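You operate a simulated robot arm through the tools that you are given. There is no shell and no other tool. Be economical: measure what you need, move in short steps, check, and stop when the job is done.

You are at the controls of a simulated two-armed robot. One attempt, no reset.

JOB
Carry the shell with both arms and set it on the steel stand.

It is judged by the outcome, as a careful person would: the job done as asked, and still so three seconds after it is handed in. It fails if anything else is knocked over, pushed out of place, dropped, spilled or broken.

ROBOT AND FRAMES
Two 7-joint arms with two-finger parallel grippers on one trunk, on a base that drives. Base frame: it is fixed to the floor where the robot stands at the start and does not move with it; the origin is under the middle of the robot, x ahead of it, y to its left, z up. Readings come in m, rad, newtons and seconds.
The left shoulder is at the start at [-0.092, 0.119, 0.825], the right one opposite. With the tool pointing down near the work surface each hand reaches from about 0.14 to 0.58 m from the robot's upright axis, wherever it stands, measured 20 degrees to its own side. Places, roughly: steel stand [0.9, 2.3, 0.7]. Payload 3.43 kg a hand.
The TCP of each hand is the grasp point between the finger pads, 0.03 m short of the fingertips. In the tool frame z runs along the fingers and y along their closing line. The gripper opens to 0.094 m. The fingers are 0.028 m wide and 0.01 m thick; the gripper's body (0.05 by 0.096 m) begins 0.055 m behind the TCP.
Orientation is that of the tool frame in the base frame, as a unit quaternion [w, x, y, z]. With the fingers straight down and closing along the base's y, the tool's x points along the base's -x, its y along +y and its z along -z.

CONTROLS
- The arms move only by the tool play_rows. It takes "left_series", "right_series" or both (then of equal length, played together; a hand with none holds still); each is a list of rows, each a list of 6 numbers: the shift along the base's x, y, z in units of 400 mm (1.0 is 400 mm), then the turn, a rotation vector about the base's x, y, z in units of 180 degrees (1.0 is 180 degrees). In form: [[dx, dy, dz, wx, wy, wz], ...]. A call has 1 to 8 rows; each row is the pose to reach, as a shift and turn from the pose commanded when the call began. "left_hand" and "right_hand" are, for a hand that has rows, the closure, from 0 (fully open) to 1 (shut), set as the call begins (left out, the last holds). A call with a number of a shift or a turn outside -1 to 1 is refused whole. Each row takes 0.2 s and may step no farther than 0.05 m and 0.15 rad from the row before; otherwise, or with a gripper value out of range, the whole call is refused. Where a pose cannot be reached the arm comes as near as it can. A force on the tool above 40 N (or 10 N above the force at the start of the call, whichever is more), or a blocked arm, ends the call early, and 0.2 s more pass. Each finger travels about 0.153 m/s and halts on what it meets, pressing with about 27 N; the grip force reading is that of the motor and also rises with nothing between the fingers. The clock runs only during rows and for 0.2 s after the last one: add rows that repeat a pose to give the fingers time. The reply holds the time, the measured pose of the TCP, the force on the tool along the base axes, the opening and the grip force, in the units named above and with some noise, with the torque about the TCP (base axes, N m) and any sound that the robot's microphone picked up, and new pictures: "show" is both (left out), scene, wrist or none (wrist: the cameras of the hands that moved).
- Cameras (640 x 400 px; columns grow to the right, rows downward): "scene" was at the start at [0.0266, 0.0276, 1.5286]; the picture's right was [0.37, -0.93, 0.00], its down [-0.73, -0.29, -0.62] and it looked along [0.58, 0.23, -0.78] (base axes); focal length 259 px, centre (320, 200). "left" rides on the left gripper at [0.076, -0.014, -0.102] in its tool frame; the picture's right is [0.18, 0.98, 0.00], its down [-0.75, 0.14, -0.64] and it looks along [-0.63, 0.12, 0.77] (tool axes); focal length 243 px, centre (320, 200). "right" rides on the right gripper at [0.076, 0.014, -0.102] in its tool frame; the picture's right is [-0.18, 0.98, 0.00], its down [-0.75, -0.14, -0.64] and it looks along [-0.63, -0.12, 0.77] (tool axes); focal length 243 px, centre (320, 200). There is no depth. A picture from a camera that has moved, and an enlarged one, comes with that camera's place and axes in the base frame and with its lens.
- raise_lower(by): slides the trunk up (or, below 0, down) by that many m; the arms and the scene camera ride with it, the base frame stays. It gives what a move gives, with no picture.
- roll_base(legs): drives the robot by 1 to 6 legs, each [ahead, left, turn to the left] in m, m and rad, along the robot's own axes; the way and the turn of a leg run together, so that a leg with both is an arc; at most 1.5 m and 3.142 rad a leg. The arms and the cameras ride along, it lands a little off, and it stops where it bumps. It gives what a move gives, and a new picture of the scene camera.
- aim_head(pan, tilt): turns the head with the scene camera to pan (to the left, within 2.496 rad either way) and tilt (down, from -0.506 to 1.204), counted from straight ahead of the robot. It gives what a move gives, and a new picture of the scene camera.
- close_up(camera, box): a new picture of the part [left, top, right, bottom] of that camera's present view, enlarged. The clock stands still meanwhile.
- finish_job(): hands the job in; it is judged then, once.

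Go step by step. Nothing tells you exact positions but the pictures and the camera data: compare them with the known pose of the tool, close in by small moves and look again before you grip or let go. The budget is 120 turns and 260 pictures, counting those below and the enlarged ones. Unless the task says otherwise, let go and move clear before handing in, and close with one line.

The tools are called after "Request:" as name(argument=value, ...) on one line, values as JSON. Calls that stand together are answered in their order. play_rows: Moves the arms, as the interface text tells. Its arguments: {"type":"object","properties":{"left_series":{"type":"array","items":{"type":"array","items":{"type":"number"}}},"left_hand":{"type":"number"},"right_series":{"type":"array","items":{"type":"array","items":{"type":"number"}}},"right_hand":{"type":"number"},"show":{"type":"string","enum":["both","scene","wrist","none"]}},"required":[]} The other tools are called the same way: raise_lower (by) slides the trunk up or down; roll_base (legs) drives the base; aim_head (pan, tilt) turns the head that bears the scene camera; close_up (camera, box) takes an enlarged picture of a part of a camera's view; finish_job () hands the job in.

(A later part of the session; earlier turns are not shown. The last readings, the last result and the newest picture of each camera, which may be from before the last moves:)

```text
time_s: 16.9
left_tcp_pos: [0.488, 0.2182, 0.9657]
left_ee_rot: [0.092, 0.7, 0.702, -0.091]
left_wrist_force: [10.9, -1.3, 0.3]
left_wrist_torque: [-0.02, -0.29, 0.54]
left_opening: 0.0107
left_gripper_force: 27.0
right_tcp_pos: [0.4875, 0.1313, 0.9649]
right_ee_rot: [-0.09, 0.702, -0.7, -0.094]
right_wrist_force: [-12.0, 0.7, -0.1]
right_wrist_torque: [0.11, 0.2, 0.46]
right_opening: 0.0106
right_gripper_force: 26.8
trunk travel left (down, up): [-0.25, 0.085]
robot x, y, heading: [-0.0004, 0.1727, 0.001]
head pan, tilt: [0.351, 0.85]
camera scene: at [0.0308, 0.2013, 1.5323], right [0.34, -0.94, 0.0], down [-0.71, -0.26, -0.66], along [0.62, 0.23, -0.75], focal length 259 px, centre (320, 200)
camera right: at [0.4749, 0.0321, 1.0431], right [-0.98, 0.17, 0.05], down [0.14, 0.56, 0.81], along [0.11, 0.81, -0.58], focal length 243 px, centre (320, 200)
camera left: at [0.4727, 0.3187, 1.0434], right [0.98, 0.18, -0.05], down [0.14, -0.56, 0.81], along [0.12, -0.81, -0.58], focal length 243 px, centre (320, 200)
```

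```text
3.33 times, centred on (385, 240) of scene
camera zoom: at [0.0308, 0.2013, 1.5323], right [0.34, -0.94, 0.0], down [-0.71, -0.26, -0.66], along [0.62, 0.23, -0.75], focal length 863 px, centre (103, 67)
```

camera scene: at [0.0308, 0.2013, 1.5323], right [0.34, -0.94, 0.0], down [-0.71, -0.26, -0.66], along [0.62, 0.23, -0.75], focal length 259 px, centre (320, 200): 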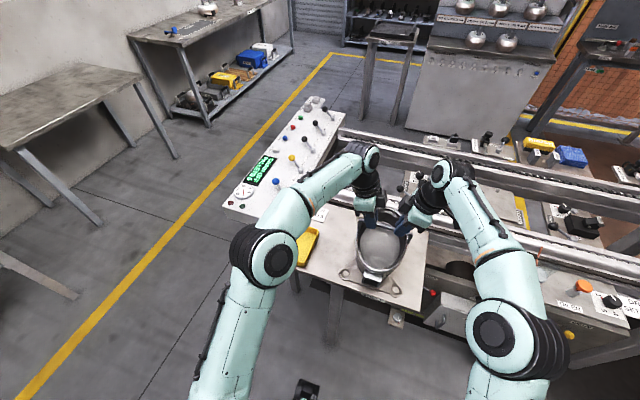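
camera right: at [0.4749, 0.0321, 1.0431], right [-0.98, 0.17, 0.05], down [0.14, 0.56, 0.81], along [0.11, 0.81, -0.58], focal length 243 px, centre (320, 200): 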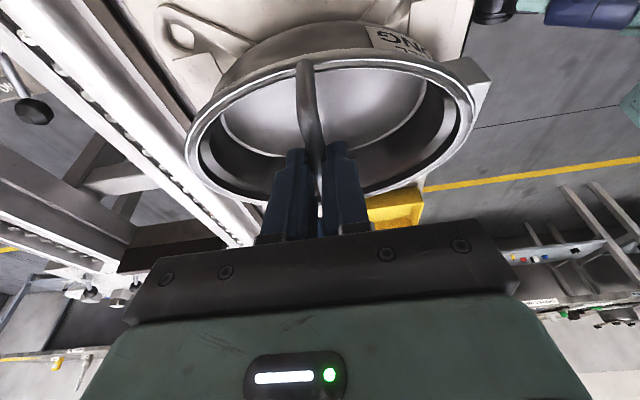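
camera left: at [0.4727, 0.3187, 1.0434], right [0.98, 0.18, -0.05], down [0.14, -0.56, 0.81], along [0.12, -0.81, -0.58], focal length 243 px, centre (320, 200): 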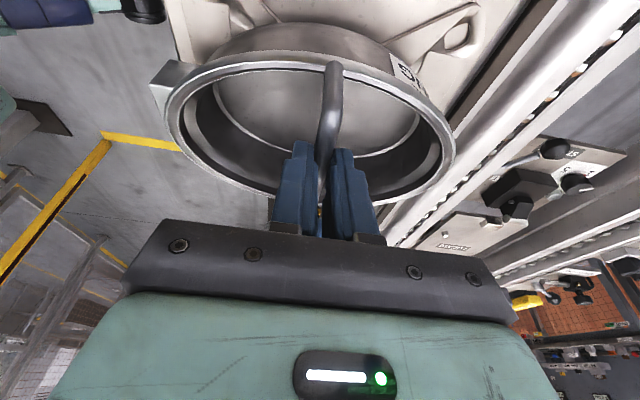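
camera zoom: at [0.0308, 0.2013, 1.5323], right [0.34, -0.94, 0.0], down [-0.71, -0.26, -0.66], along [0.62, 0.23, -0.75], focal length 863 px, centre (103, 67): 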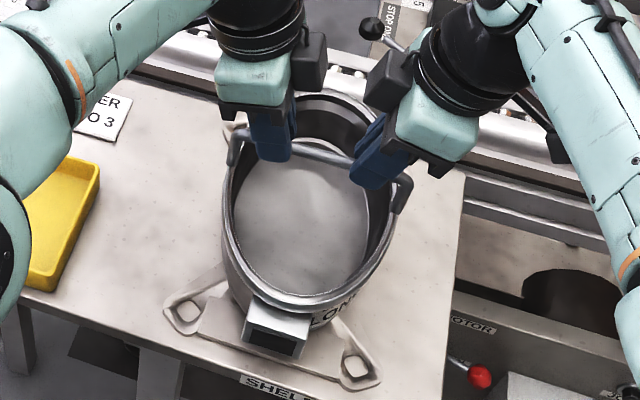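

The shell stayed put while the fingers slid up the bar, so friction at that spot wasn't enough. I'll re-seat deeper on the bar (its centre is z≈0.931) and lift in tiny steps to measure what the grip holds.

Request:
play_rows(left_series=[[0, 0, 0, 0, 0, 0], [0, 0, 0, 0, 0, 0], [0, 0, -0.03, 0, 0, 0], [0, 0, -0.06, 0, 0, 0], [0, 0, -0.09, 0, 0, 0]], right_series=[[0, 0, 0, 0, 0, 0], [0, 0, 0, 0, 0, 0], [0, 0, -0.03, 0, 0, 0], [0, 0, -0.06, 0, 0, 0], [0, 0, -0.09, 0, 0, 0]], left_hand=0.5, right_hand=0.5, show="wrist")

Request:
play_rows(left_series=[[0, 0, 0, 0, 0, 0], [0, 0, 0, 0, 0, 0], [0, 0, 0, 0, 0, 0], [0, 0, 0, 0, 0, 0]], right_series=[[0, 0, 0, 0, 0, 0], [0, 0, 0, 0, 0, 0], [0, 0, 0, 0, 0, 0], [0, 0, 0, 0, 0, 0]], left_hand=1, right_hand=1, show="none")

Request:
play_rows(left_series=[[0, 0, 0.005, 0, 0, 0], [0, 0, 0.01, 0, 0, 0]], right_series=[[0, 0, 0.005, 0, 0, 0], [0, 0, 0.01, 0, 0, 0]], show="none")

Request:
play_rows(left_series=[[0, 0, 0.005, 0, 0, 0], [0, 0, 0.01, 0, 0, 0]], right_series=[[0, 0, 0.005, 0, 0, 0], [0, 0, 0.01, 0, 0, 0]], show="wrist")

```text
time_s: 18.1
left_tcp_pos: [0.4865, 0.2163, 0.929]
left_ee_rot: [0.091, 0.701, 0.701, -0.092]
left_wrist_force: [0.7, 0.3, -0.4]
left_wrist_torque: [-0.02, 0.02, -0.01]
left_opening: 0.0468
left_gripper_force: 0.1
right_tcp_pos: [0.4897, 0.1322, 0.93]
right_ee_rot: [-0.092, 0.701, -0.701, -0.092]
right_wrist_force: [-0.7, -0.5, -0.6]
right_wrist_torque: [0.02, 0.01, -0.02]
right_opening: 0.0473
right_gripper_force: 0.2
trunk travel left (down, up): [-0.25, 0.085]
robot x, y, heading: [0.0005, 0.1746, -0.005]
head pan, tilt: [0.351, 0.85]
camera right: at [0.4752, 0.0321, 1.0083], right [-0.98, 0.18, 0.05], down [0.14, 0.56, 0.81], along [0.12, 0.81, -0.58], focal length 243 px, centre (320, 200)
camera left: at [0.4722, 0.3171, 1.008], right [0.98, 0.18, -0.05], down [0.14, -0.56, 0.81], along [0.12, -0.81, -0.58], focal length 243 px, centre (320, 200)
```

right: 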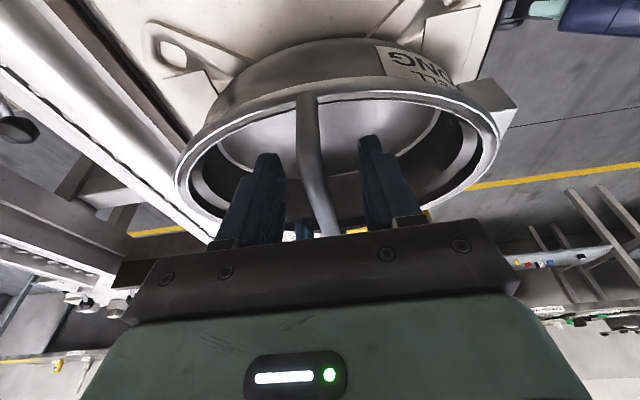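
left: 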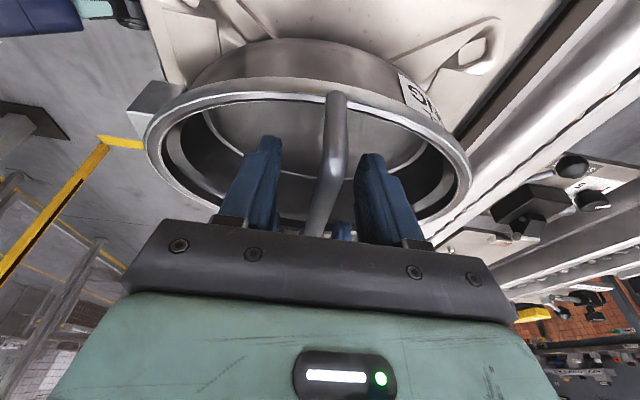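

```text
time_s: 19.1
left_tcp_pos: [0.4873, 0.2174, 0.9296]
left_ee_rot: [0.092, 0.701, 0.702, -0.092]
left_wrist_force: [16.0, -0.4, 0.2]
left_wrist_torque: [-0.39, 0.18, 0.54]
left_opening: 0.0153
left_gripper_force: 27.3
right_tcp_pos: [0.4892, 0.1314, 0.9299]
right_ee_rot: [0.092, -0.701, 0.701, 0.092]
right_wrist_force: [-13.6, -1.6, 4.2]
right_wrist_torque: [-0.13, -0.12, 0.54]
right_opening: 0.0155
right_gripper_force: 26.9
trunk travel left (down, up): [-0.25, 0.085]
robot x, y, heading: [0.0021, 0.177, -0.0]
head pan, tilt: [0.351, 0.85]
```

```text
time_s: 19.7
left_tcp_pos: [0.4865, 0.218, 0.931]
left_ee_rot: [0.091, 0.701, 0.701, -0.092]
left_wrist_force: [13.9, -4.2, -13.0]
left_wrist_torque: [0.59, 0.16, 0.59]
left_opening: 0.0154
left_gripper_force: 27.1
right_tcp_pos: [0.4894, 0.1335, 0.9322]
right_ee_rot: [-0.092, 0.702, -0.7, -0.093]
right_wrist_force: [-13.7, 5.5, -2.5]
right_wrist_torque: [-0.1, -0.21, 0.6]
right_opening: 0.0156
right_gripper_force: 26.9
trunk travel left (down, up): [-0.25, 0.085]
robot x, y, heading: [-0.0037, 0.1762, 0.005]
head pan, tilt: [0.351, 0.85]
```

```text
time_s: 20.3
left_tcp_pos: [0.4882, 0.2173, 0.9368]
left_ee_rot: [0.092, 0.702, 0.701, -0.093]
left_wrist_force: [13.0, -5.7, -14.5]
left_wrist_torque: [0.2, 0.17, 0.52]
left_opening: 0.0157
left_gripper_force: 27.4
right_tcp_pos: [0.4894, 0.1333, 0.9362]
right_ee_rot: [-0.091, 0.702, -0.7, -0.093]
right_wrist_force: [-14.0, 6.3, -0.6]
right_wrist_torque: [0.32, -0.22, 0.54]
right_opening: 0.0155
right_gripper_force: 27.2
trunk travel left (down, up): [-0.25, 0.085]
robot x, y, heading: [0.003, 0.1771, 0.002]
head pan, tilt: [0.351, 0.85]
camera right: at [0.4754, 0.0328, 1.015], right [-0.98, 0.18, 0.05], down [0.14, 0.56, 0.82], along [0.12, 0.81, -0.58], focal length 243 px, centre (320, 200)
camera left: at [0.4731, 0.3181, 1.0155], right [0.98, 0.18, -0.05], down [0.14, -0.56, 0.81], along [0.12, -0.81, -0.58], focal length 243 px, centre (320, 200)
```

right: 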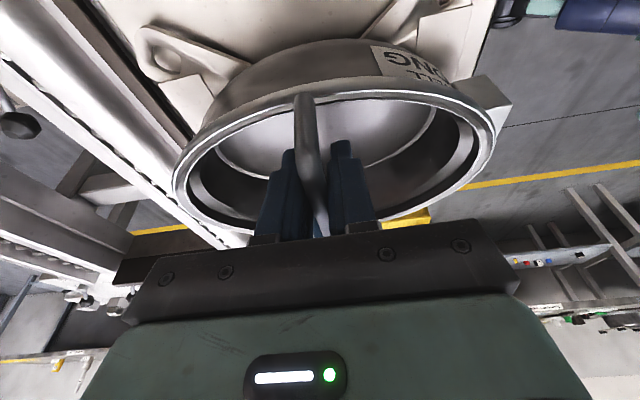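
left: 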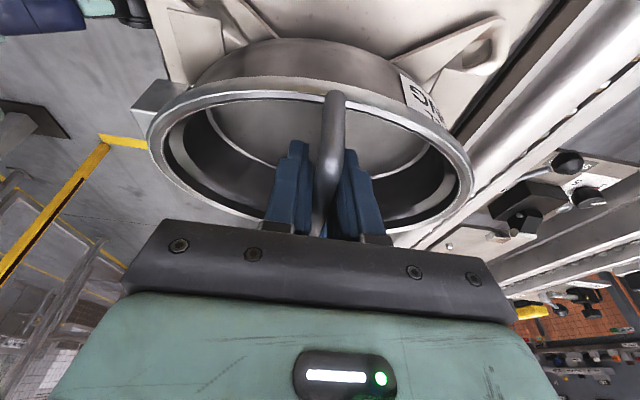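

Grip is carrying some load now (left 14 N) but the hands fight 14 N along x, since the bar is slightly yawed. I'll relax that offset and lift in small steps again.

Request:
play_rows(left_series=[[0.006, 0, 0, 0, 0, 0], [0.006, 0, 0.005, 0, 0, 0], [0.006, 0, 0.01, 0, 0, 0]], right_series=[[-0.006, 0, 0, 0, 0, 0], [-0.006, 0, 0.005, 0, 0, 0], [-0.006, 0, 0.01, 0, 0, 0]], show="none")

Request:
play_rows(left_series=[[0, 0, 0.005, 0, 0, 0], [0, 0, 0.01, 0, 0, 0]], right_series=[[0, 0, 0.005, 0, 0, 0], [0, 0, 0.01, 0, 0, 0]], show="none")

Request:
close_up(camera="scene", box=[345, 180, 425, 300])

```text
time_s: 21.1
left_tcp_pos: [0.4891, 0.2163, 0.9401]
left_ee_rot: [0.091, 0.702, 0.7, -0.094]
left_wrist_force: [-6.8, -9.9, -9.2]
left_wrist_torque: [0.29, -0.13, -0.27]
left_opening: 0.0157
left_gripper_force: 27.3
right_tcp_pos: [0.4893, 0.132, 0.9418]
right_ee_rot: [0.093, -0.7, 0.702, 0.092]
right_wrist_force: [7.4, 10.5, -7.1]
right_wrist_torque: [-0.26, 0.07, -0.34]
right_opening: 0.0152
right_gripper_force: 27.1
trunk travel left (down, up): [-0.25, 0.085]
robot x, y, heading: [0.0019, 0.1754, 0.002]
head pan, tilt: [0.351, 0.85]
```

```text
time_s: 21.7
left_tcp_pos: [0.489, 0.2168, 0.9459]
left_ee_rot: [0.091, 0.702, 0.7, -0.094]
left_wrist_force: [-13.0, -12.3, -6.7]
left_wrist_torque: [-0.18, -0.15, -0.53]
left_opening: 0.0153
left_gripper_force: 26.8
right_tcp_pos: [0.4877, 0.1301, 0.9447]
right_ee_rot: [0.092, -0.7, 0.702, 0.092]
right_wrist_force: [12.6, 11.7, -9.1]
right_wrist_torque: [0.07, 0.13, -0.56]
right_opening: 0.0153
right_gripper_force: 26.4
trunk travel left (down, up): [-0.25, 0.085]
robot x, y, heading: [-0.0006, 0.1768, 0.002]
head pan, tilt: [0.351, 0.85]
```

```text
3.33 times, centred on (385, 240) of scene
camera zoom: at [0.031, 0.2012, 1.5323], right [0.34, -0.94, 0.0], down [-0.71, -0.26, -0.66], along [0.62, 0.23, -0.75], focal length 863 px, centre (103, 67)
```

zoom: 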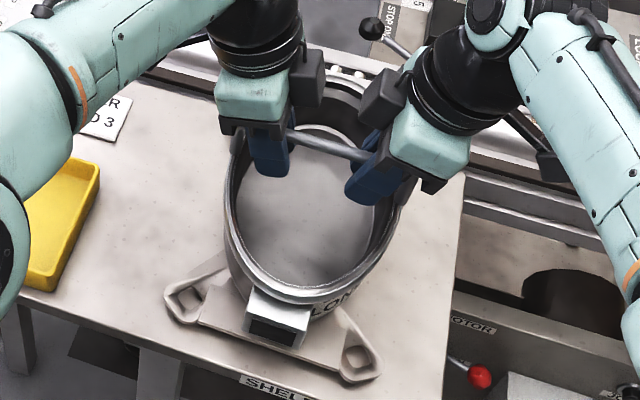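

The shell, with its four lug feet, is now lifting off the shelf at about 16 N total, held by both hands. I'll ease the x mismatch and raise a bit more.

Request:
play_rows(left_series=[[-0.003, 0.002, 0, 0, 0, 0], [-0.003, 0.003, 0.01, 0, 0, 0], [-0.003, 0.003, 0.02, 0, 0, 0], [-0.003, 0.003, 0.03, 0, 0, 0], [-0.003, 0.003, 0.04, 0, 0, 0]], right_series=[[0.003, -0.002, 0, 0, 0, 0], [0.003, -0.003, 0.01, 0, 0, 0], [0.003, -0.003, 0.02, 0, 0, 0], [0.003, -0.003, 0.03, 0, 0, 0], [0.003, -0.003, 0.04, 0, 0, 0]], show="both")

Request:
close_up(camera="scene", box=[345, 180, 425, 300])

```text
time_s: 22.9
left_tcp_pos: [0.4888, 0.219, 0.9614]
left_ee_rot: [0.093, 0.701, 0.701, -0.092]
left_wrist_force: [-7.4, -17.2, -9.8]
left_wrist_torque: [0.05, -0.09, -0.39]
left_opening: 0.0155
left_gripper_force: 27.2
right_tcp_pos: [0.4874, 0.1298, 0.9614]
right_ee_rot: [0.092, -0.701, 0.701, 0.093]
right_wrist_force: [8.5, 16.6, -6.7]
right_wrist_torque: [0.08, 0.1, -0.42]
right_opening: 0.0155
right_gripper_force: 27.0
trunk travel left (down, up): [-0.25, 0.085]
robot x, y, heading: [-0.002, 0.1708, -0.001]
head pan, tilt: [0.351, 0.85]
camera scene: at [0.031, 0.2014, 1.5323], right [0.34, -0.94, 0.0], down [-0.71, -0.26, -0.66], along [0.62, 0.23, -0.75], focal length 259 px, centre (320, 200)
camera right: at [0.4736, 0.0306, 1.0393], right [-0.98, 0.18, 0.05], down [0.14, 0.56, 0.82], along [0.12, 0.81, -0.58], focal length 243 px, centre (320, 200)
camera left: at [0.474, 0.3191, 1.0402], right [0.98, 0.18, -0.05], down [0.14, -0.56, 0.81], along [0.12, -0.81, -0.58], focal length 243 px, centre (320, 200)
```

scene: 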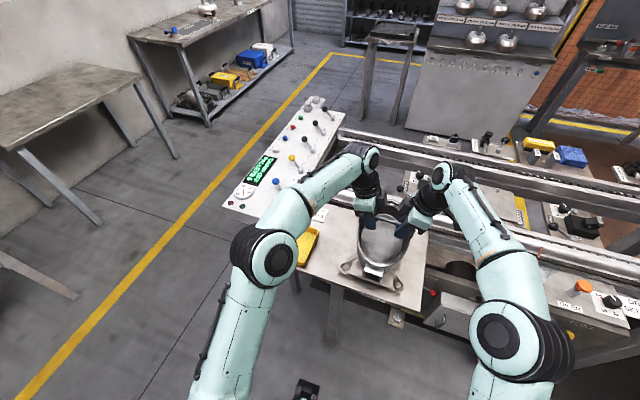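
right: 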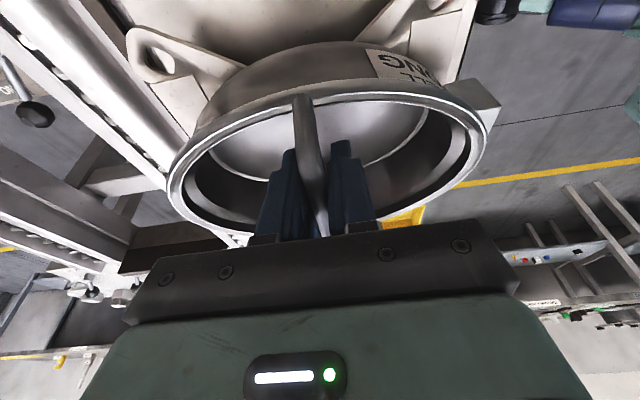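
left: 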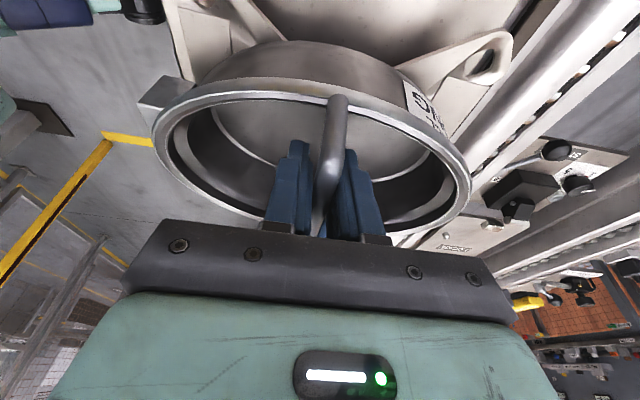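

```text
3.33 times, centred on (385, 240) of scene
camera zoom: at [0.031, 0.2014, 1.5323], right [0.34, -0.94, 0.0], down [-0.71, -0.26, -0.66], along [0.62, 0.23, -0.75], focal length 863 px, centre (103, 67)
```

zoom: 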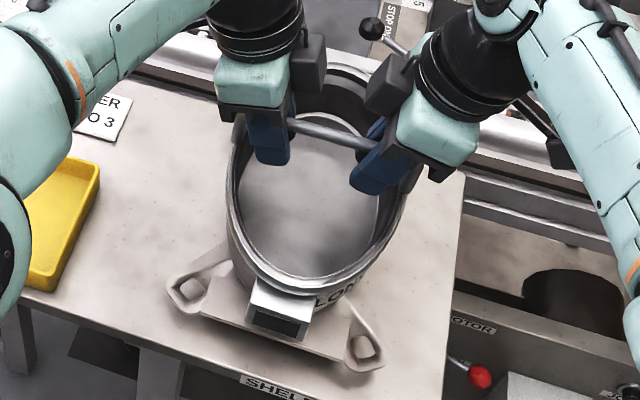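

Held well. I'll ease the y pull between the hands, then raise the trunk to clear the shelf.

Request:
play_rows(left_series=[[-0.001, -0.003, 0, 0, 0, 0], [-0.002, -0.006, 0, 0, 0, 0]], right_series=[[0.001, 0.003, 0, 0, 0, 0], [0.002, 0.006, 0, 0, 0, 0]], show="none")

Request:
raise_lower(by=0.07)

Request:
close_up(camera="scene", box=[335, 180, 435, 310])

Request:
close_up(camera="right", box=[80, 0, 560, 300])

```text
time_s: 23.5
left_tcp_pos: [0.4877, 0.2201, 0.9605]
left_ee_rot: [0.092, 0.699, 0.703, -0.089]
left_wrist_force: [-0.7, -0.1, -10.6]
left_wrist_torque: [-0.56, 0.01, -0.23]
left_opening: 0.0153
left_gripper_force: 26.8
right_tcp_pos: [0.4886, 0.1306, 0.9603]
right_ee_rot: [0.09, -0.701, 0.702, 0.091]
right_wrist_force: [0.3, -1.6, -5.8]
right_wrist_torque: [0.77, 0.02, 0.19]
right_opening: 0.0155
right_gripper_force: 26.6
trunk travel left (down, up): [-0.25, 0.085]
robot x, y, heading: [-0.0006, 0.1712, -0.001]
head pan, tilt: [0.351, 0.85]
```

```text
time_s: 24.6
left_tcp_pos: [0.4874, 0.218, 1.0298]
left_ee_rot: [0.091, 0.7, 0.703, -0.091]
left_wrist_force: [7.4, 18.0, -8.2]
left_wrist_torque: [-0.2, 0.07, 0.08]
left_opening: 0.0155
left_gripper_force: 27.0
right_tcp_pos: [0.4884, 0.1304, 1.029]
right_ee_rot: [-0.089, 0.701, -0.701, -0.091]
right_wrist_force: [-7.7, -17.7, -7.4]
right_wrist_torque: [0.13, -0.1, 0.64]
right_opening: 0.0154
right_gripper_force: 27.1
trunk travel left (down, up): [-0.32, 0.015]
robot x, y, heading: [0.0048, 0.1738, -0.001]
head pan, tilt: [0.351, 0.85]
```

```text
3.08 times, centred on (385, 245) of scene
camera zoom: at [0.0293, 0.2012, 1.6081], right [0.34, -0.94, 0.0], down [-0.71, -0.26, -0.66], along [0.62, 0.23, -0.75], focal length 796 px, centre (120, 62)
```

zoom: 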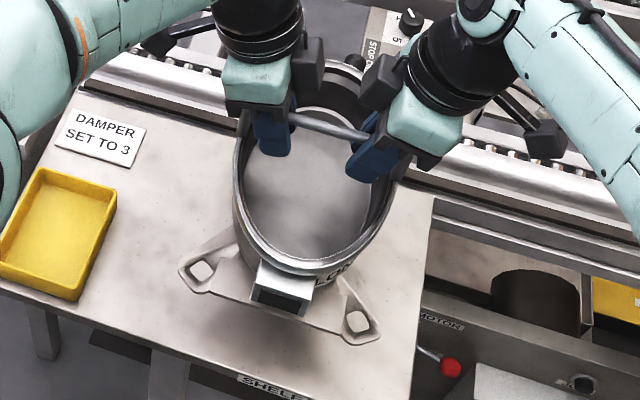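

```text
1.33 times, centred on (320, 150) of right
camera zoom: at [0.4743, 0.0313, 1.1084], right [-0.98, 0.18, 0.05], down [0.14, 0.57, 0.81], along [0.12, 0.81, -0.58], focal length 324 px, centre (320, 267)
```

zoom: 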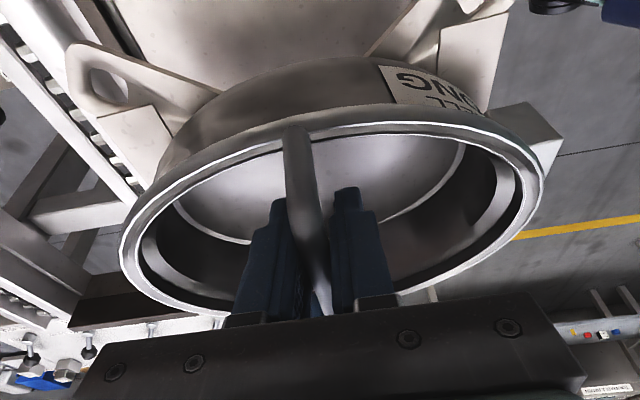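

Shell is clear of the shelf by about 10 cm and steady. Backing the base straight off now.

Request:
roll_base(legs=[[-0.2, 0, 0], [-0.2, 0, 0]])

Request:
aim_head(pan=1.2, tilt=0.5)

```text
time_s: 27.4
left_tcp_pos: [0.0884, 0.2138, 1.0314]
left_ee_rot: [0.092, 0.702, 0.7, -0.092]
left_wrist_force: [13.5, 3.2, -8.2]
left_wrist_torque: [0.1, 0.08, 0.56]
left_opening: 0.0153
left_gripper_force: 27.2
right_tcp_pos: [0.0896, 0.1309, 1.0312]
right_ee_rot: [0.091, -0.7, 0.702, 0.093]
right_wrist_force: [-12.9, -3.3, -6.1]
right_wrist_torque: [-0.01, -0.09, 0.58]
right_opening: 0.0153
right_gripper_force: 27.0
trunk travel left (down, up): [-0.32, 0.015]
robot x, y, heading: [-0.3989, 0.1796, -0.003]
head pan, tilt: [0.351, 0.85]
camera scene: at [-0.3694, 0.2015, 1.6085], right [0.34, -0.94, 0.0], down [-0.71, -0.26, -0.66], along [0.62, 0.22, -0.75], focal length 259 px, centre (320, 200)
```

scene: 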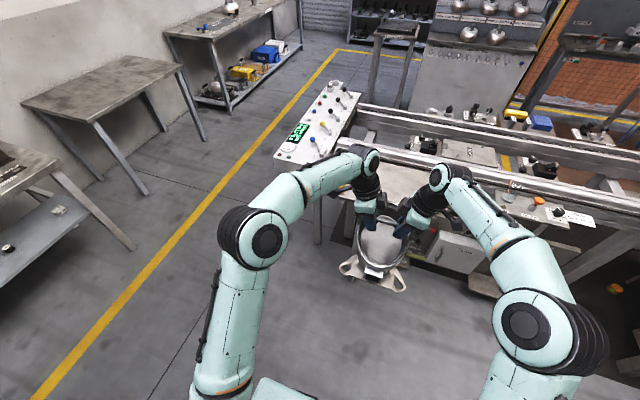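

```text
time_s: 28.5
left_tcp_pos: [0.0888, 0.2148, 1.0305]
left_ee_rot: [0.092, 0.702, 0.7, -0.092]
left_wrist_force: [6.2, -3.5, -8.9]
left_wrist_torque: [0.71, 0.06, 0.28]
left_opening: 0.0153
left_gripper_force: 27.2
right_tcp_pos: [0.0882, 0.1312, 1.031]
right_ee_rot: [0.092, -0.7, 0.702, 0.094]
right_wrist_force: [-7.2, 2.6, -6.6]
right_wrist_torque: [-0.62, -0.07, 0.24]
right_opening: 0.0151
right_gripper_force: 27.2
trunk travel left (down, up): [-0.32, 0.015]
robot x, y, heading: [-0.4011, 0.1696, -0.003]
head pan, tilt: [1.201, 0.499]
camera scene: at [-0.4098, 0.2596, 1.6382], right [0.93, -0.37, 0.0], down [-0.18, -0.45, -0.88], along [0.32, 0.82, -0.48], focal length 259 px, centre (320, 200)
```

scene: 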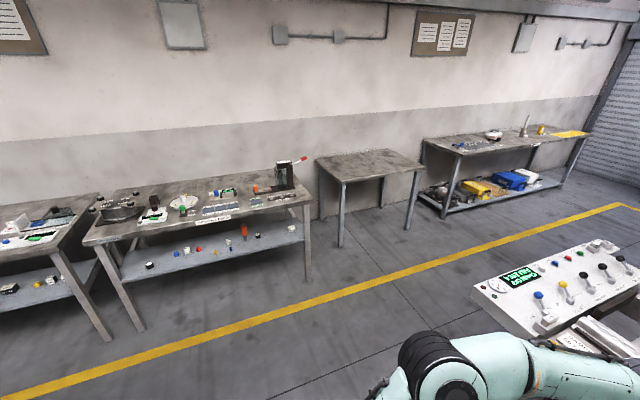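

The stand's top is about z≈0.715, x 0.5–1.45, y 2.05–2.7. Route: strafe left, turn to face +y, then move along between the bench and console.

Request:
roll_base(legs=[[0, 0.85, 0], [0, 0, 0.785], [0, 0, 0.785]])

Request:
aim_head(pan=-0.5, tilt=0.7)

```text
time_s: 40.7
left_tcp_pos: [-0.4333, 1.542, 1.0317]
left_ee_rot: [0.131, 0.0, 0.991, 0.0]
left_wrist_force: [1.1, 9.9, -7.0]
left_wrist_torque: [-0.06, -0.06, 0.46]
left_opening: 0.0156
left_gripper_force: 26.8
right_tcp_pos: [-0.3493, 1.5405, 1.0306]
right_ee_rot: [0.0, 0.991, -0.002, -0.13]
right_wrist_force: [-0.4, -10.8, -7.2]
right_wrist_torque: [0.07, 0.01, 0.42]
right_opening: 0.0153
right_gripper_force: 27.0
trunk travel left (down, up): [-0.32, 0.015]
robot x, y, heading: [-0.3941, 1.0556, 1.569]
head pan, tilt: [1.201, 0.499]
camera scene: at [-0.4775, 1.042, 1.6383], right [0.37, 0.93, 0.0], down [0.45, -0.18, -0.88], along [-0.82, 0.32, -0.48], focal length 259 px, centre (320, 200)
```

scene: 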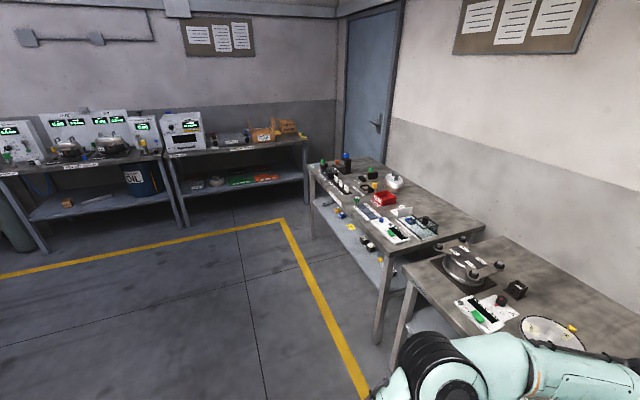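

```text
time_s: 42.5
left_tcp_pos: [-0.4328, 1.539, 1.0301]
left_ee_rot: [0.13, 0.001, 0.991, -0.001]
left_wrist_force: [1.7, 5.4, -7.9]
left_wrist_torque: [-0.04, 0.57, 0.21]
left_opening: 0.0155
left_gripper_force: 27.1
right_tcp_pos: [-0.3487, 1.54, 1.0294]
right_ee_rot: [0.001, 0.991, -0.001, -0.131]
right_wrist_force: [-2.3, -6.4, -6.1]
right_wrist_torque: [0.07, -0.49, 0.21]
right_opening: 0.0153
right_gripper_force: 27.1
trunk travel left (down, up): [-0.32, 0.015]
robot x, y, heading: [-0.3929, 1.0518, 1.565]
head pan, tilt: [-0.499, 0.7]
camera scene: at [-0.3519, 1.0832, 1.6205], right [0.88, -0.48, 0.0], down [-0.31, -0.56, -0.76], along [0.37, 0.67, -0.64], focal length 259 px, centre (320, 200)
```

scene: 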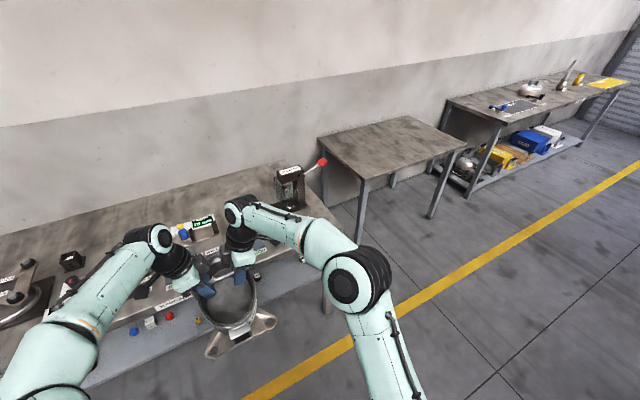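

Shell steady, bench edge is still about 15 cm beyond it. Sliding right, then diagonally toward the stand's front.

Request:
roll_base(legs=[[-0.05, -0.55, 0], [0.25, -0.76, 0]])

Request:
aim_head(pan=0, tilt=0.8)

```text
time_s: 54.4
left_tcp_pos: [0.8703, 1.7335, 1.0305]
left_ee_rot: [0.131, 0.003, 0.991, 0.0]
left_wrist_force: [0.6, 8.0, -7.8]
left_wrist_torque: [-0.06, -0.02, 0.33]
left_opening: 0.0153
left_gripper_force: 27.4
right_tcp_pos: [0.9527, 1.7348, 1.0304]
right_ee_rot: [0.001, 0.991, -0.002, -0.13]
right_wrist_force: [-1.2, -8.1, -8.4]
right_wrist_torque: [0.02, -0.01, 0.29]
right_opening: 0.0152
right_gripper_force: 27.0
trunk travel left (down, up): [-0.32, 0.015]
robot x, y, heading: [0.9091, 1.251, 1.56]
head pan, tilt: [-0.499, 0.7]
camera scene: at [0.9499, 1.2765, 1.6205], right [0.88, -0.48, 0.0], down [-0.31, -0.56, -0.76], along [0.37, 0.67, -0.64], focal length 259 px, centre (320, 200)
```

scene: 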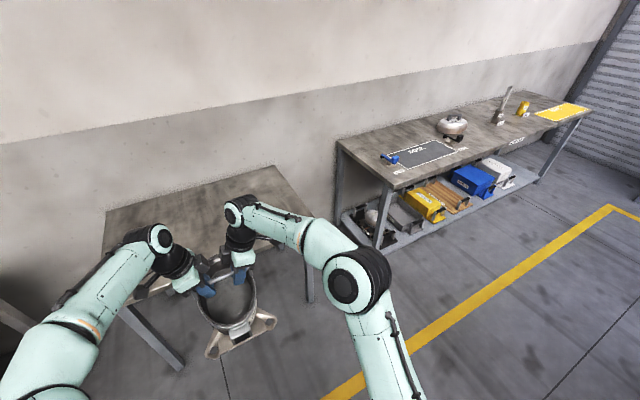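

```text
time_s: 55.3
left_tcp_pos: [0.8703, 1.7332, 1.0304]
left_ee_rot: [0.129, 0.003, 0.992, 0.0]
left_wrist_force: [2.3, 3.0, -8.8]
left_wrist_torque: [-0.03, 0.57, 0.14]
left_opening: 0.0151
left_gripper_force: 26.7
right_tcp_pos: [0.9528, 1.7337, 1.0299]
right_ee_rot: [0.002, 0.992, -0.001, -0.13]
right_wrist_force: [-1.8, -2.6, -7.7]
right_wrist_torque: [0.02, -0.54, 0.09]
right_opening: 0.0153
right_gripper_force: 27.0
trunk travel left (down, up): [-0.32, 0.015]
robot x, y, heading: [0.9088, 1.2431, 1.566]
head pan, tilt: [0.0, 0.799]
camera scene: at [0.9094, 1.2828, 1.6123], right [1.0, -0.01, 0.0], down [0.0, -0.72, -0.7], along [0.0, 0.7, -0.72], focal length 259 px, centre (320, 200)
```

scene: 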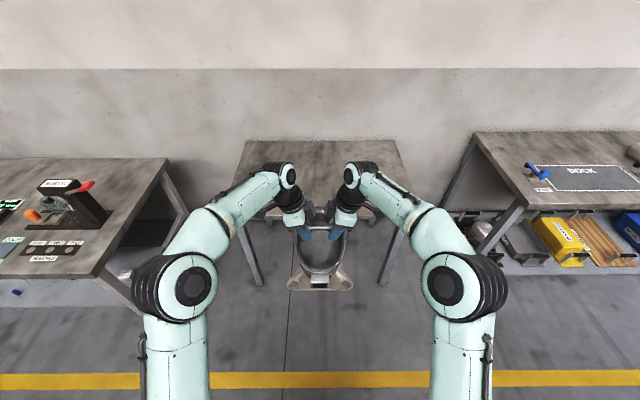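

Facing the stand: top spans roughly x 0.46–1.36, y 2.06–2.68, empty. Driving ahead 0.48 m so the shell comes over it.

Request:
roll_base(legs=[[0.3, 0, 0], [0.18, 0, 0]])

Request:
close_up(camera="right", box=[0, 0, 640, 400])

```text
time_s: 58.5
left_tcp_pos: [0.8759, 2.2186, 1.0303]
left_ee_rot: [0.13, 0.005, 0.991, 0.0]
left_wrist_force: [0.9, 5.3, -8.5]
left_wrist_torque: [0.0, -0.04, 0.26]
left_opening: 0.0155
left_gripper_force: 27.8
right_tcp_pos: [0.9586, 2.2183, 1.0293]
right_ee_rot: [0.001, 0.992, -0.006, -0.13]
right_wrist_force: [-1.3, -5.0, -7.0]
right_wrist_torque: [0.01, 0.1, 0.25]
right_opening: 0.0154
right_gripper_force: 26.5
trunk travel left (down, up): [-0.32, 0.015]
robot x, y, heading: [0.9098, 1.7304, 1.558]
head pan, tilt: [0.0, 0.799]
camera scene: at [0.9125, 1.7678, 1.612], right [1.0, -0.01, 0.0], down [-0.01, -0.72, -0.7], along [0.01, 0.7, -0.72], focal length 259 px, centre (320, 200)
```

scene: 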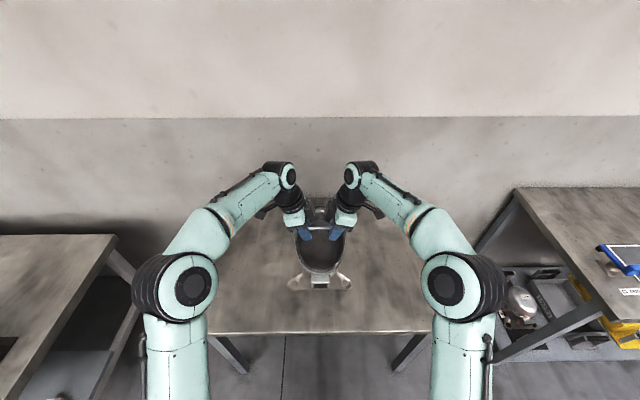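

```text
1.00 times, centred on (320, 200) of right (not enlarged: the box is as wide or as high as the picture)
camera zoom: at [1.0594, 2.2039, 1.1083], right [-0.19, -0.98, 0.05], down [-0.56, 0.15, 0.81], along [-0.81, 0.12, -0.58], focal length 243 px, centre (320, 200)
```

zoom: 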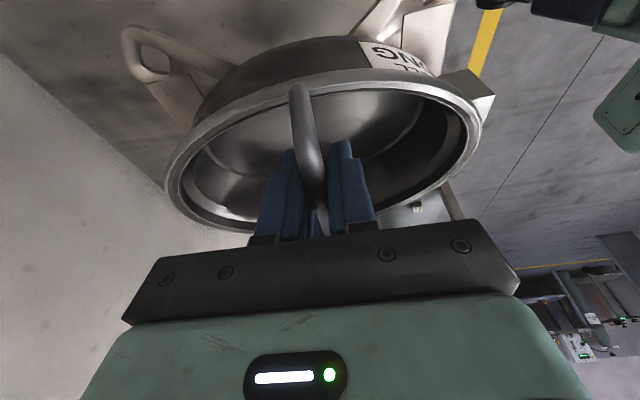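

About 6 cm of margin at the front edge; I'll go 6 cm further in, then lower by the trunk toward the surface (expected contact ~17 cm down).

Request:
roll_base(legs=[[0.06, 0, 0]])

Request:
raise_lower(by=-0.12)

Request:
close_up(camera="right", box=[60, 0, 580, 260])

Request:
close_up(camera="scene", box=[240, 160, 400, 360])

```text
time_s: 59.5
left_tcp_pos: [0.8761, 2.2765, 1.0293]
left_ee_rot: [0.13, 0.005, 0.992, -0.002]
left_wrist_force: [0.3, 2.2, -8.8]
left_wrist_torque: [-0.05, 0.14, 0.17]
left_opening: 0.0151
left_gripper_force: 27.0
right_tcp_pos: [0.9605, 2.2752, 1.0306]
right_ee_rot: [0.002, 0.991, -0.005, -0.131]
right_wrist_force: [-1.0, -3.0, -8.0]
right_wrist_torque: [-0.06, -0.08, 0.04]
right_opening: 0.0155
right_gripper_force: 26.8
trunk travel left (down, up): [-0.32, 0.015]
robot x, y, heading: [0.9103, 1.7884, 1.56]
head pan, tilt: [0.0, 0.799]
camera scene: at [0.9132, 1.8249, 1.6119], right [1.0, -0.01, 0.0], down [-0.01, -0.72, -0.7], along [0.01, 0.7, -0.72], focal length 259 px, centre (320, 200)
```

scene: 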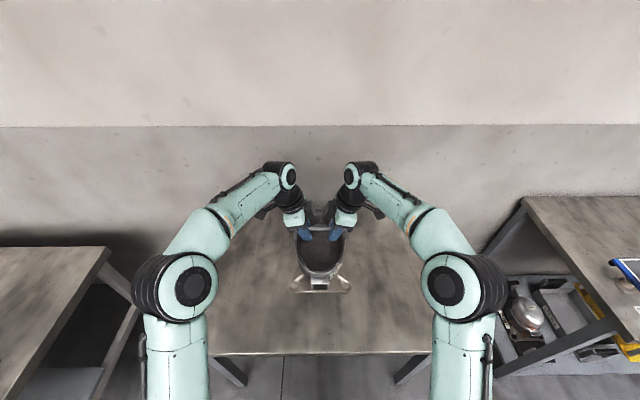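

```text
time_s: 61.0
left_tcp_pos: [0.8764, 2.2784, 0.9107]
left_ee_rot: [0.13, 0.005, 0.992, -0.001]
left_wrist_force: [1.2, 0.6, -8.4]
left_wrist_torque: [0.01, 0.43, 0.07]
left_opening: 0.0154
left_gripper_force: 27.0
right_tcp_pos: [0.9604, 2.276, 0.9092]
right_ee_rot: [0.002, 0.992, -0.005, -0.129]
right_wrist_force: [-0.9, -1.4, -7.3]
right_wrist_torque: [-0.04, -0.39, 0.03]
right_opening: 0.0154
right_gripper_force: 27.0
trunk travel left (down, up): [-0.2, 0.135]
robot x, y, heading: [0.9126, 1.7923, 1.557]
head pan, tilt: [0.0, 0.799]
```

```text
1.23 times, centred on (320, 130) of right
camera zoom: at [1.0596, 2.262, 0.9886], right [-0.19, -0.98, 0.05], down [-0.56, 0.15, 0.81], along [-0.81, 0.12, -0.58], focal length 299 px, centre (320, 286)
```

zoom: 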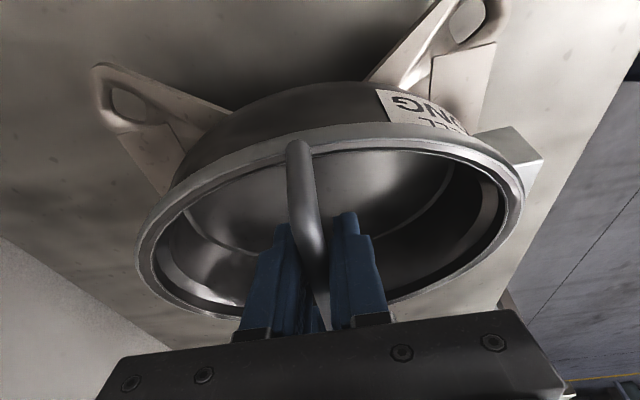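

```text
2.00 times, centred on (320, 260) of scene
camera zoom: at [0.9132, 1.8282, 1.4873], right [1.0, -0.01, 0.0], down [-0.01, -0.72, -0.7], along [0.01, 0.7, -0.72], focal length 518 px, centre (320, 80)
```

zoom: 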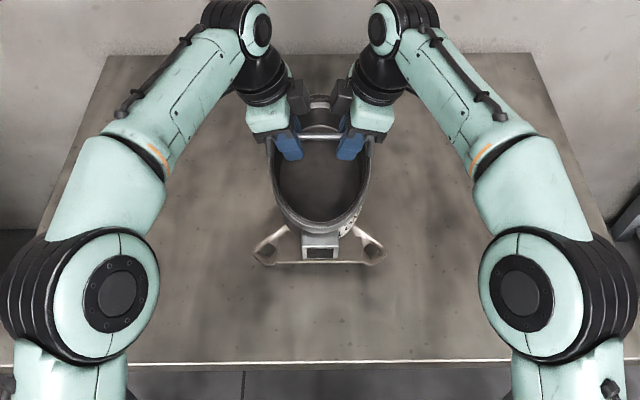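

Well placed over the stand top with margin all round. Lowering in small steps and watching the vertical force.

Request:
raise_lower(by=-0.03)

Request:
raise_lower(by=-0.008)

Request:
close_up(camera="right", box=[60, 0, 580, 260])

```text
time_s: 61.7
left_tcp_pos: [0.8763, 2.2768, 0.8796]
left_ee_rot: [0.129, 0.004, 0.992, -0.001]
left_wrist_force: [1.6, 0.8, -8.7]
left_wrist_torque: [0.04, -0.27, 0.09]
left_opening: 0.0152
left_gripper_force: 26.7
right_tcp_pos: [0.9588, 2.277, 0.8802]
right_ee_rot: [0.002, 0.991, -0.005, -0.131]
right_wrist_force: [-1.3, -1.4, -8.0]
right_wrist_torque: [0.04, 0.33, 0.05]
right_opening: 0.0156
right_gripper_force: 27.0
trunk travel left (down, up): [-0.17, 0.165]
robot x, y, heading: [0.9081, 1.7903, 1.562]
head pan, tilt: [0.0, 0.799]
```

```text
time_s: 62.3
left_tcp_pos: [0.8762, 2.2769, 0.8782]
left_ee_rot: [0.131, 0.005, 0.991, 0.005]
left_wrist_force: [-3.3, 8.6, 20.3]
left_wrist_torque: [0.01, 0.04, -0.03]
left_opening: 0.0151
left_gripper_force: 27.0
right_tcp_pos: [0.9584, 2.2752, 0.8773]
right_ee_rot: [-0.005, 0.991, -0.005, -0.132]
right_wrist_force: [1.3, 7.5, 19.9]
right_wrist_torque: [0.0, 0.1, 0.25]
right_opening: 0.0153
right_gripper_force: 27.1
trunk travel left (down, up): [-0.162, 0.173]
robot x, y, heading: [0.9154, 1.7912, 1.561]
head pan, tilt: [0.0, 0.799]
```

```text
1.23 times, centred on (320, 130) of right
camera zoom: at [1.0594, 2.2608, 0.955], right [-0.19, -0.98, 0.04], down [-0.56, 0.14, 0.82], along [-0.81, 0.13, -0.57], focal length 299 px, centre (320, 286)
```

zoom: 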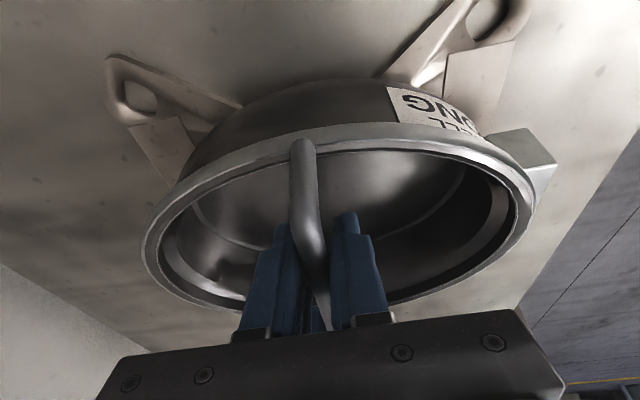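

Contact: the shell is on the stand and I'm pressing down ~20 N a hand. I'll back off a few millimetres to unload, then check it sits flat.

Request:
raise_lower(by=0.005)

Request:
close_up(camera="scene", box=[270, 190, 370, 310])

Request:
close_up(camera="left", box=[60, 0, 580, 260])

```text
time_s: 62.8
left_tcp_pos: [0.8768, 2.2759, 0.8757]
left_ee_rot: [0.13, 0.004, 0.991, -0.001]
left_wrist_force: [-1.6, 4.3, 7.8]
left_wrist_torque: [-0.05, -0.18, 0.06]
left_opening: 0.0153
left_gripper_force: 27.0
right_tcp_pos: [0.9596, 2.2753, 0.8761]
right_ee_rot: [0.003, 0.992, -0.005, -0.128]
right_wrist_force: [-0.9, 3.9, 3.8]
right_wrist_torque: [-0.03, 0.27, -0.06]
right_opening: 0.0153
right_gripper_force: 26.4
trunk travel left (down, up): [-0.167, 0.168]
robot x, y, heading: [0.9147, 1.7896, 1.562]
head pan, tilt: [0.0, 0.799]
```

```text
3.33 times, centred on (320, 250) of scene
camera zoom: at [0.9129, 1.8302, 1.4555], right [1.0, -0.01, 0.0], down [-0.01, -0.72, -0.7], along [0.01, 0.7, -0.72], focal length 863 px, centre (320, 33)
```

zoom: 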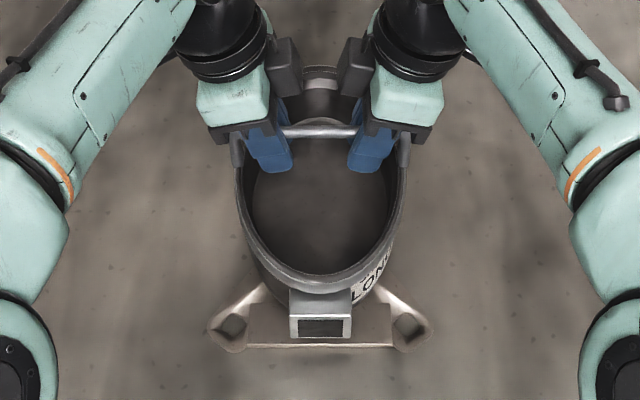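

```text
1.23 times, centred on (320, 130) of left
camera zoom: at [0.7757, 2.2633, 0.9558], right [-0.17, 0.98, -0.05], down [0.56, 0.14, 0.81], along [0.81, 0.11, -0.58], focal length 299 px, centre (320, 286)
```

zoom: 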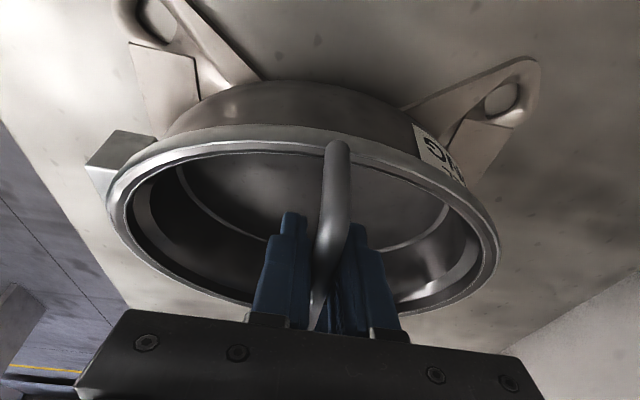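

It touches down, but the rim looks pitched a few degrees versus on the shelf, so I'll check whether the near feet are flat before letting go.

Request:
close_up(camera="scene", box=[295, 270, 345, 305])

Request:
close_up(camera="right", box=[300, 0, 560, 160])

Request:
close_up(camera="right", box=[60, 0, 320, 160])

```text
11.43 times, centred on (320, 288) of scene
camera zoom: at [0.9129, 1.8302, 1.4555], right [1.0, -0.01, 0.0], down [-0.01, -0.72, -0.7], along [0.01, 0.7, -0.72], focal length 2958 px, centre (320, -800)
```

zoom: 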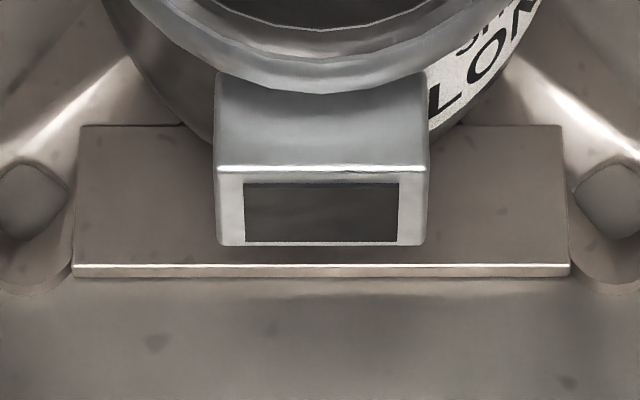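

```text
2.46 times, centred on (430, 80) of right
camera zoom: at [1.0593, 2.2609, 0.9546], right [-0.19, -0.98, 0.05], down [-0.56, 0.15, 0.81], along [-0.81, 0.12, -0.58], focal length 597 px, centre (49, 495)
```

zoom: 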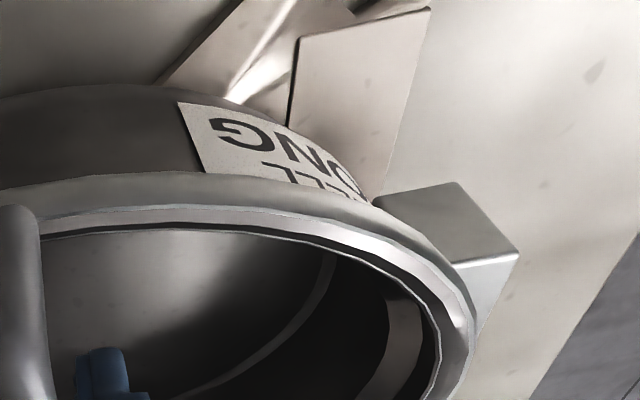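

```text
2.46 times, centred on (190, 80) of right
camera zoom: at [1.0593, 2.2609, 0.9546], right [-0.19, -0.98, 0.05], down [-0.56, 0.15, 0.81], along [-0.81, 0.12, -0.58], focal length 597 px, centre (640, 495)
```

zoom: 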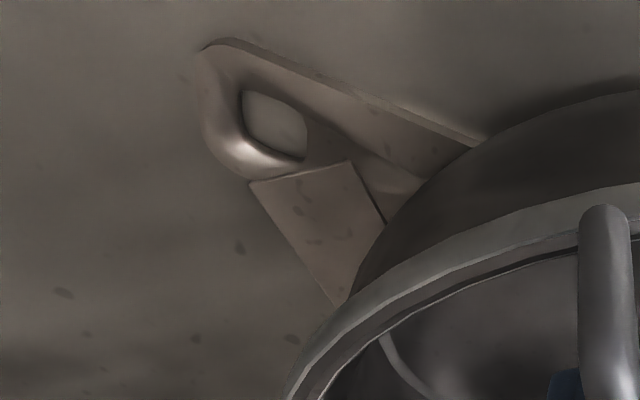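

The near feet sit essentially on the surface, with at most a few millimetres of settle. Opening both hands half-way and holding.

Request:
play_rows(left_series=[[0, 0, 0, 0, 0, 0], [0, 0, 0, 0, 0, 0], [0, 0, 0, 0, 0, 0]], right_series=[[0, 0, 0, 0, 0, 0], [0, 0, 0, 0, 0, 0], [0, 0, 0, 0, 0, 0]], left_hand=0.5, right_hand=0.5, show="wrist")

Request:
close_up(camera="scene", box=[270, 190, 370, 310])

```text
time_s: 63.6
left_tcp_pos: [0.8768, 2.276, 0.8769]
left_ee_rot: [0.13, 0.006, 0.992, -0.001]
left_wrist_force: [-0.3, 0.6, -0.3]
left_wrist_torque: [-0.03, -0.02, 0.01]
left_opening: 0.0473
left_gripper_force: 0.1
right_tcp_pos: [0.9589, 2.2752, 0.8758]
right_ee_rot: [0.002, 0.991, -0.005, -0.13]
right_wrist_force: [-0.5, -0.2, 0.3]
right_wrist_torque: [0.0, 0.05, -0.01]
right_opening: 0.0467
right_gripper_force: 0.1
trunk travel left (down, up): [-0.167, 0.168]
robot x, y, heading: [0.9188, 1.7854, 1.561]
head pan, tilt: [0.0, 0.799]
camera right: at [1.0596, 2.261, 0.9558], right [-0.19, -0.98, 0.05], down [-0.56, 0.15, 0.81], along [-0.81, 0.12, -0.58], focal length 243 px, centre (320, 200)
camera left: at [0.7759, 2.2633, 0.9566], right [-0.17, 0.98, -0.05], down [0.56, 0.14, 0.81], along [0.81, 0.11, -0.58], focal length 243 px, centre (320, 200)
```

right: 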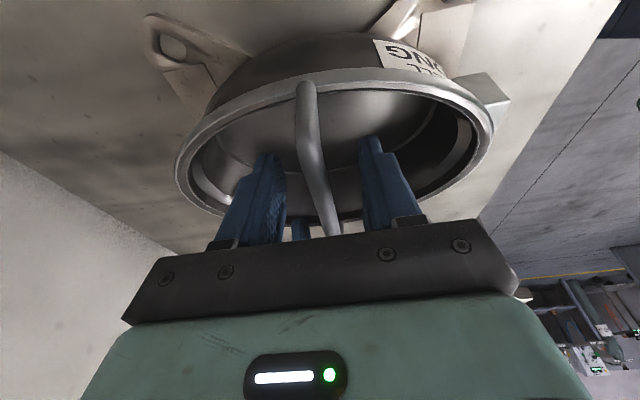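
left: 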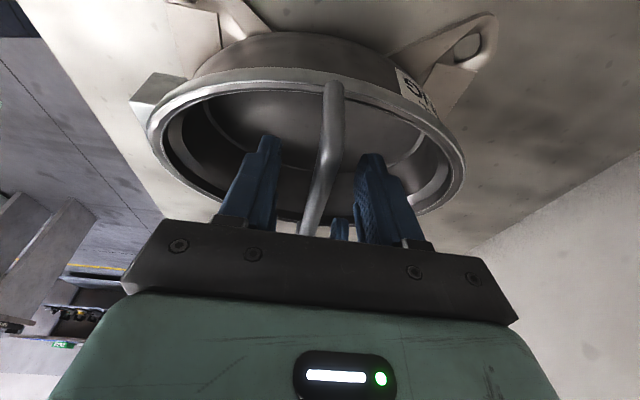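

```text
3.33 times, centred on (320, 250) of scene
camera zoom: at [0.9132, 1.8301, 1.4555], right [1.0, -0.01, 0.0], down [-0.01, -0.72, -0.7], along [0.01, 0.7, -0.72], focal length 863 px, centre (320, 33)
```

zoom: 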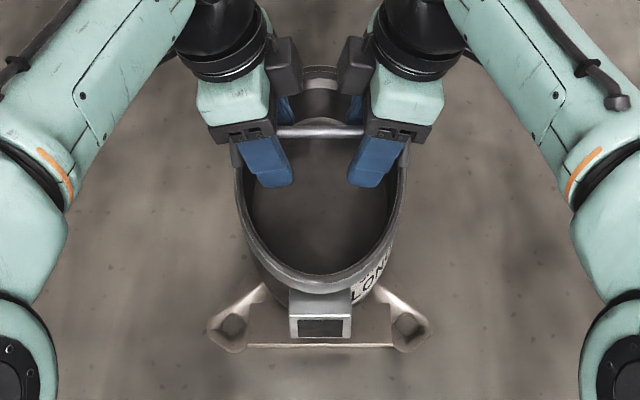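

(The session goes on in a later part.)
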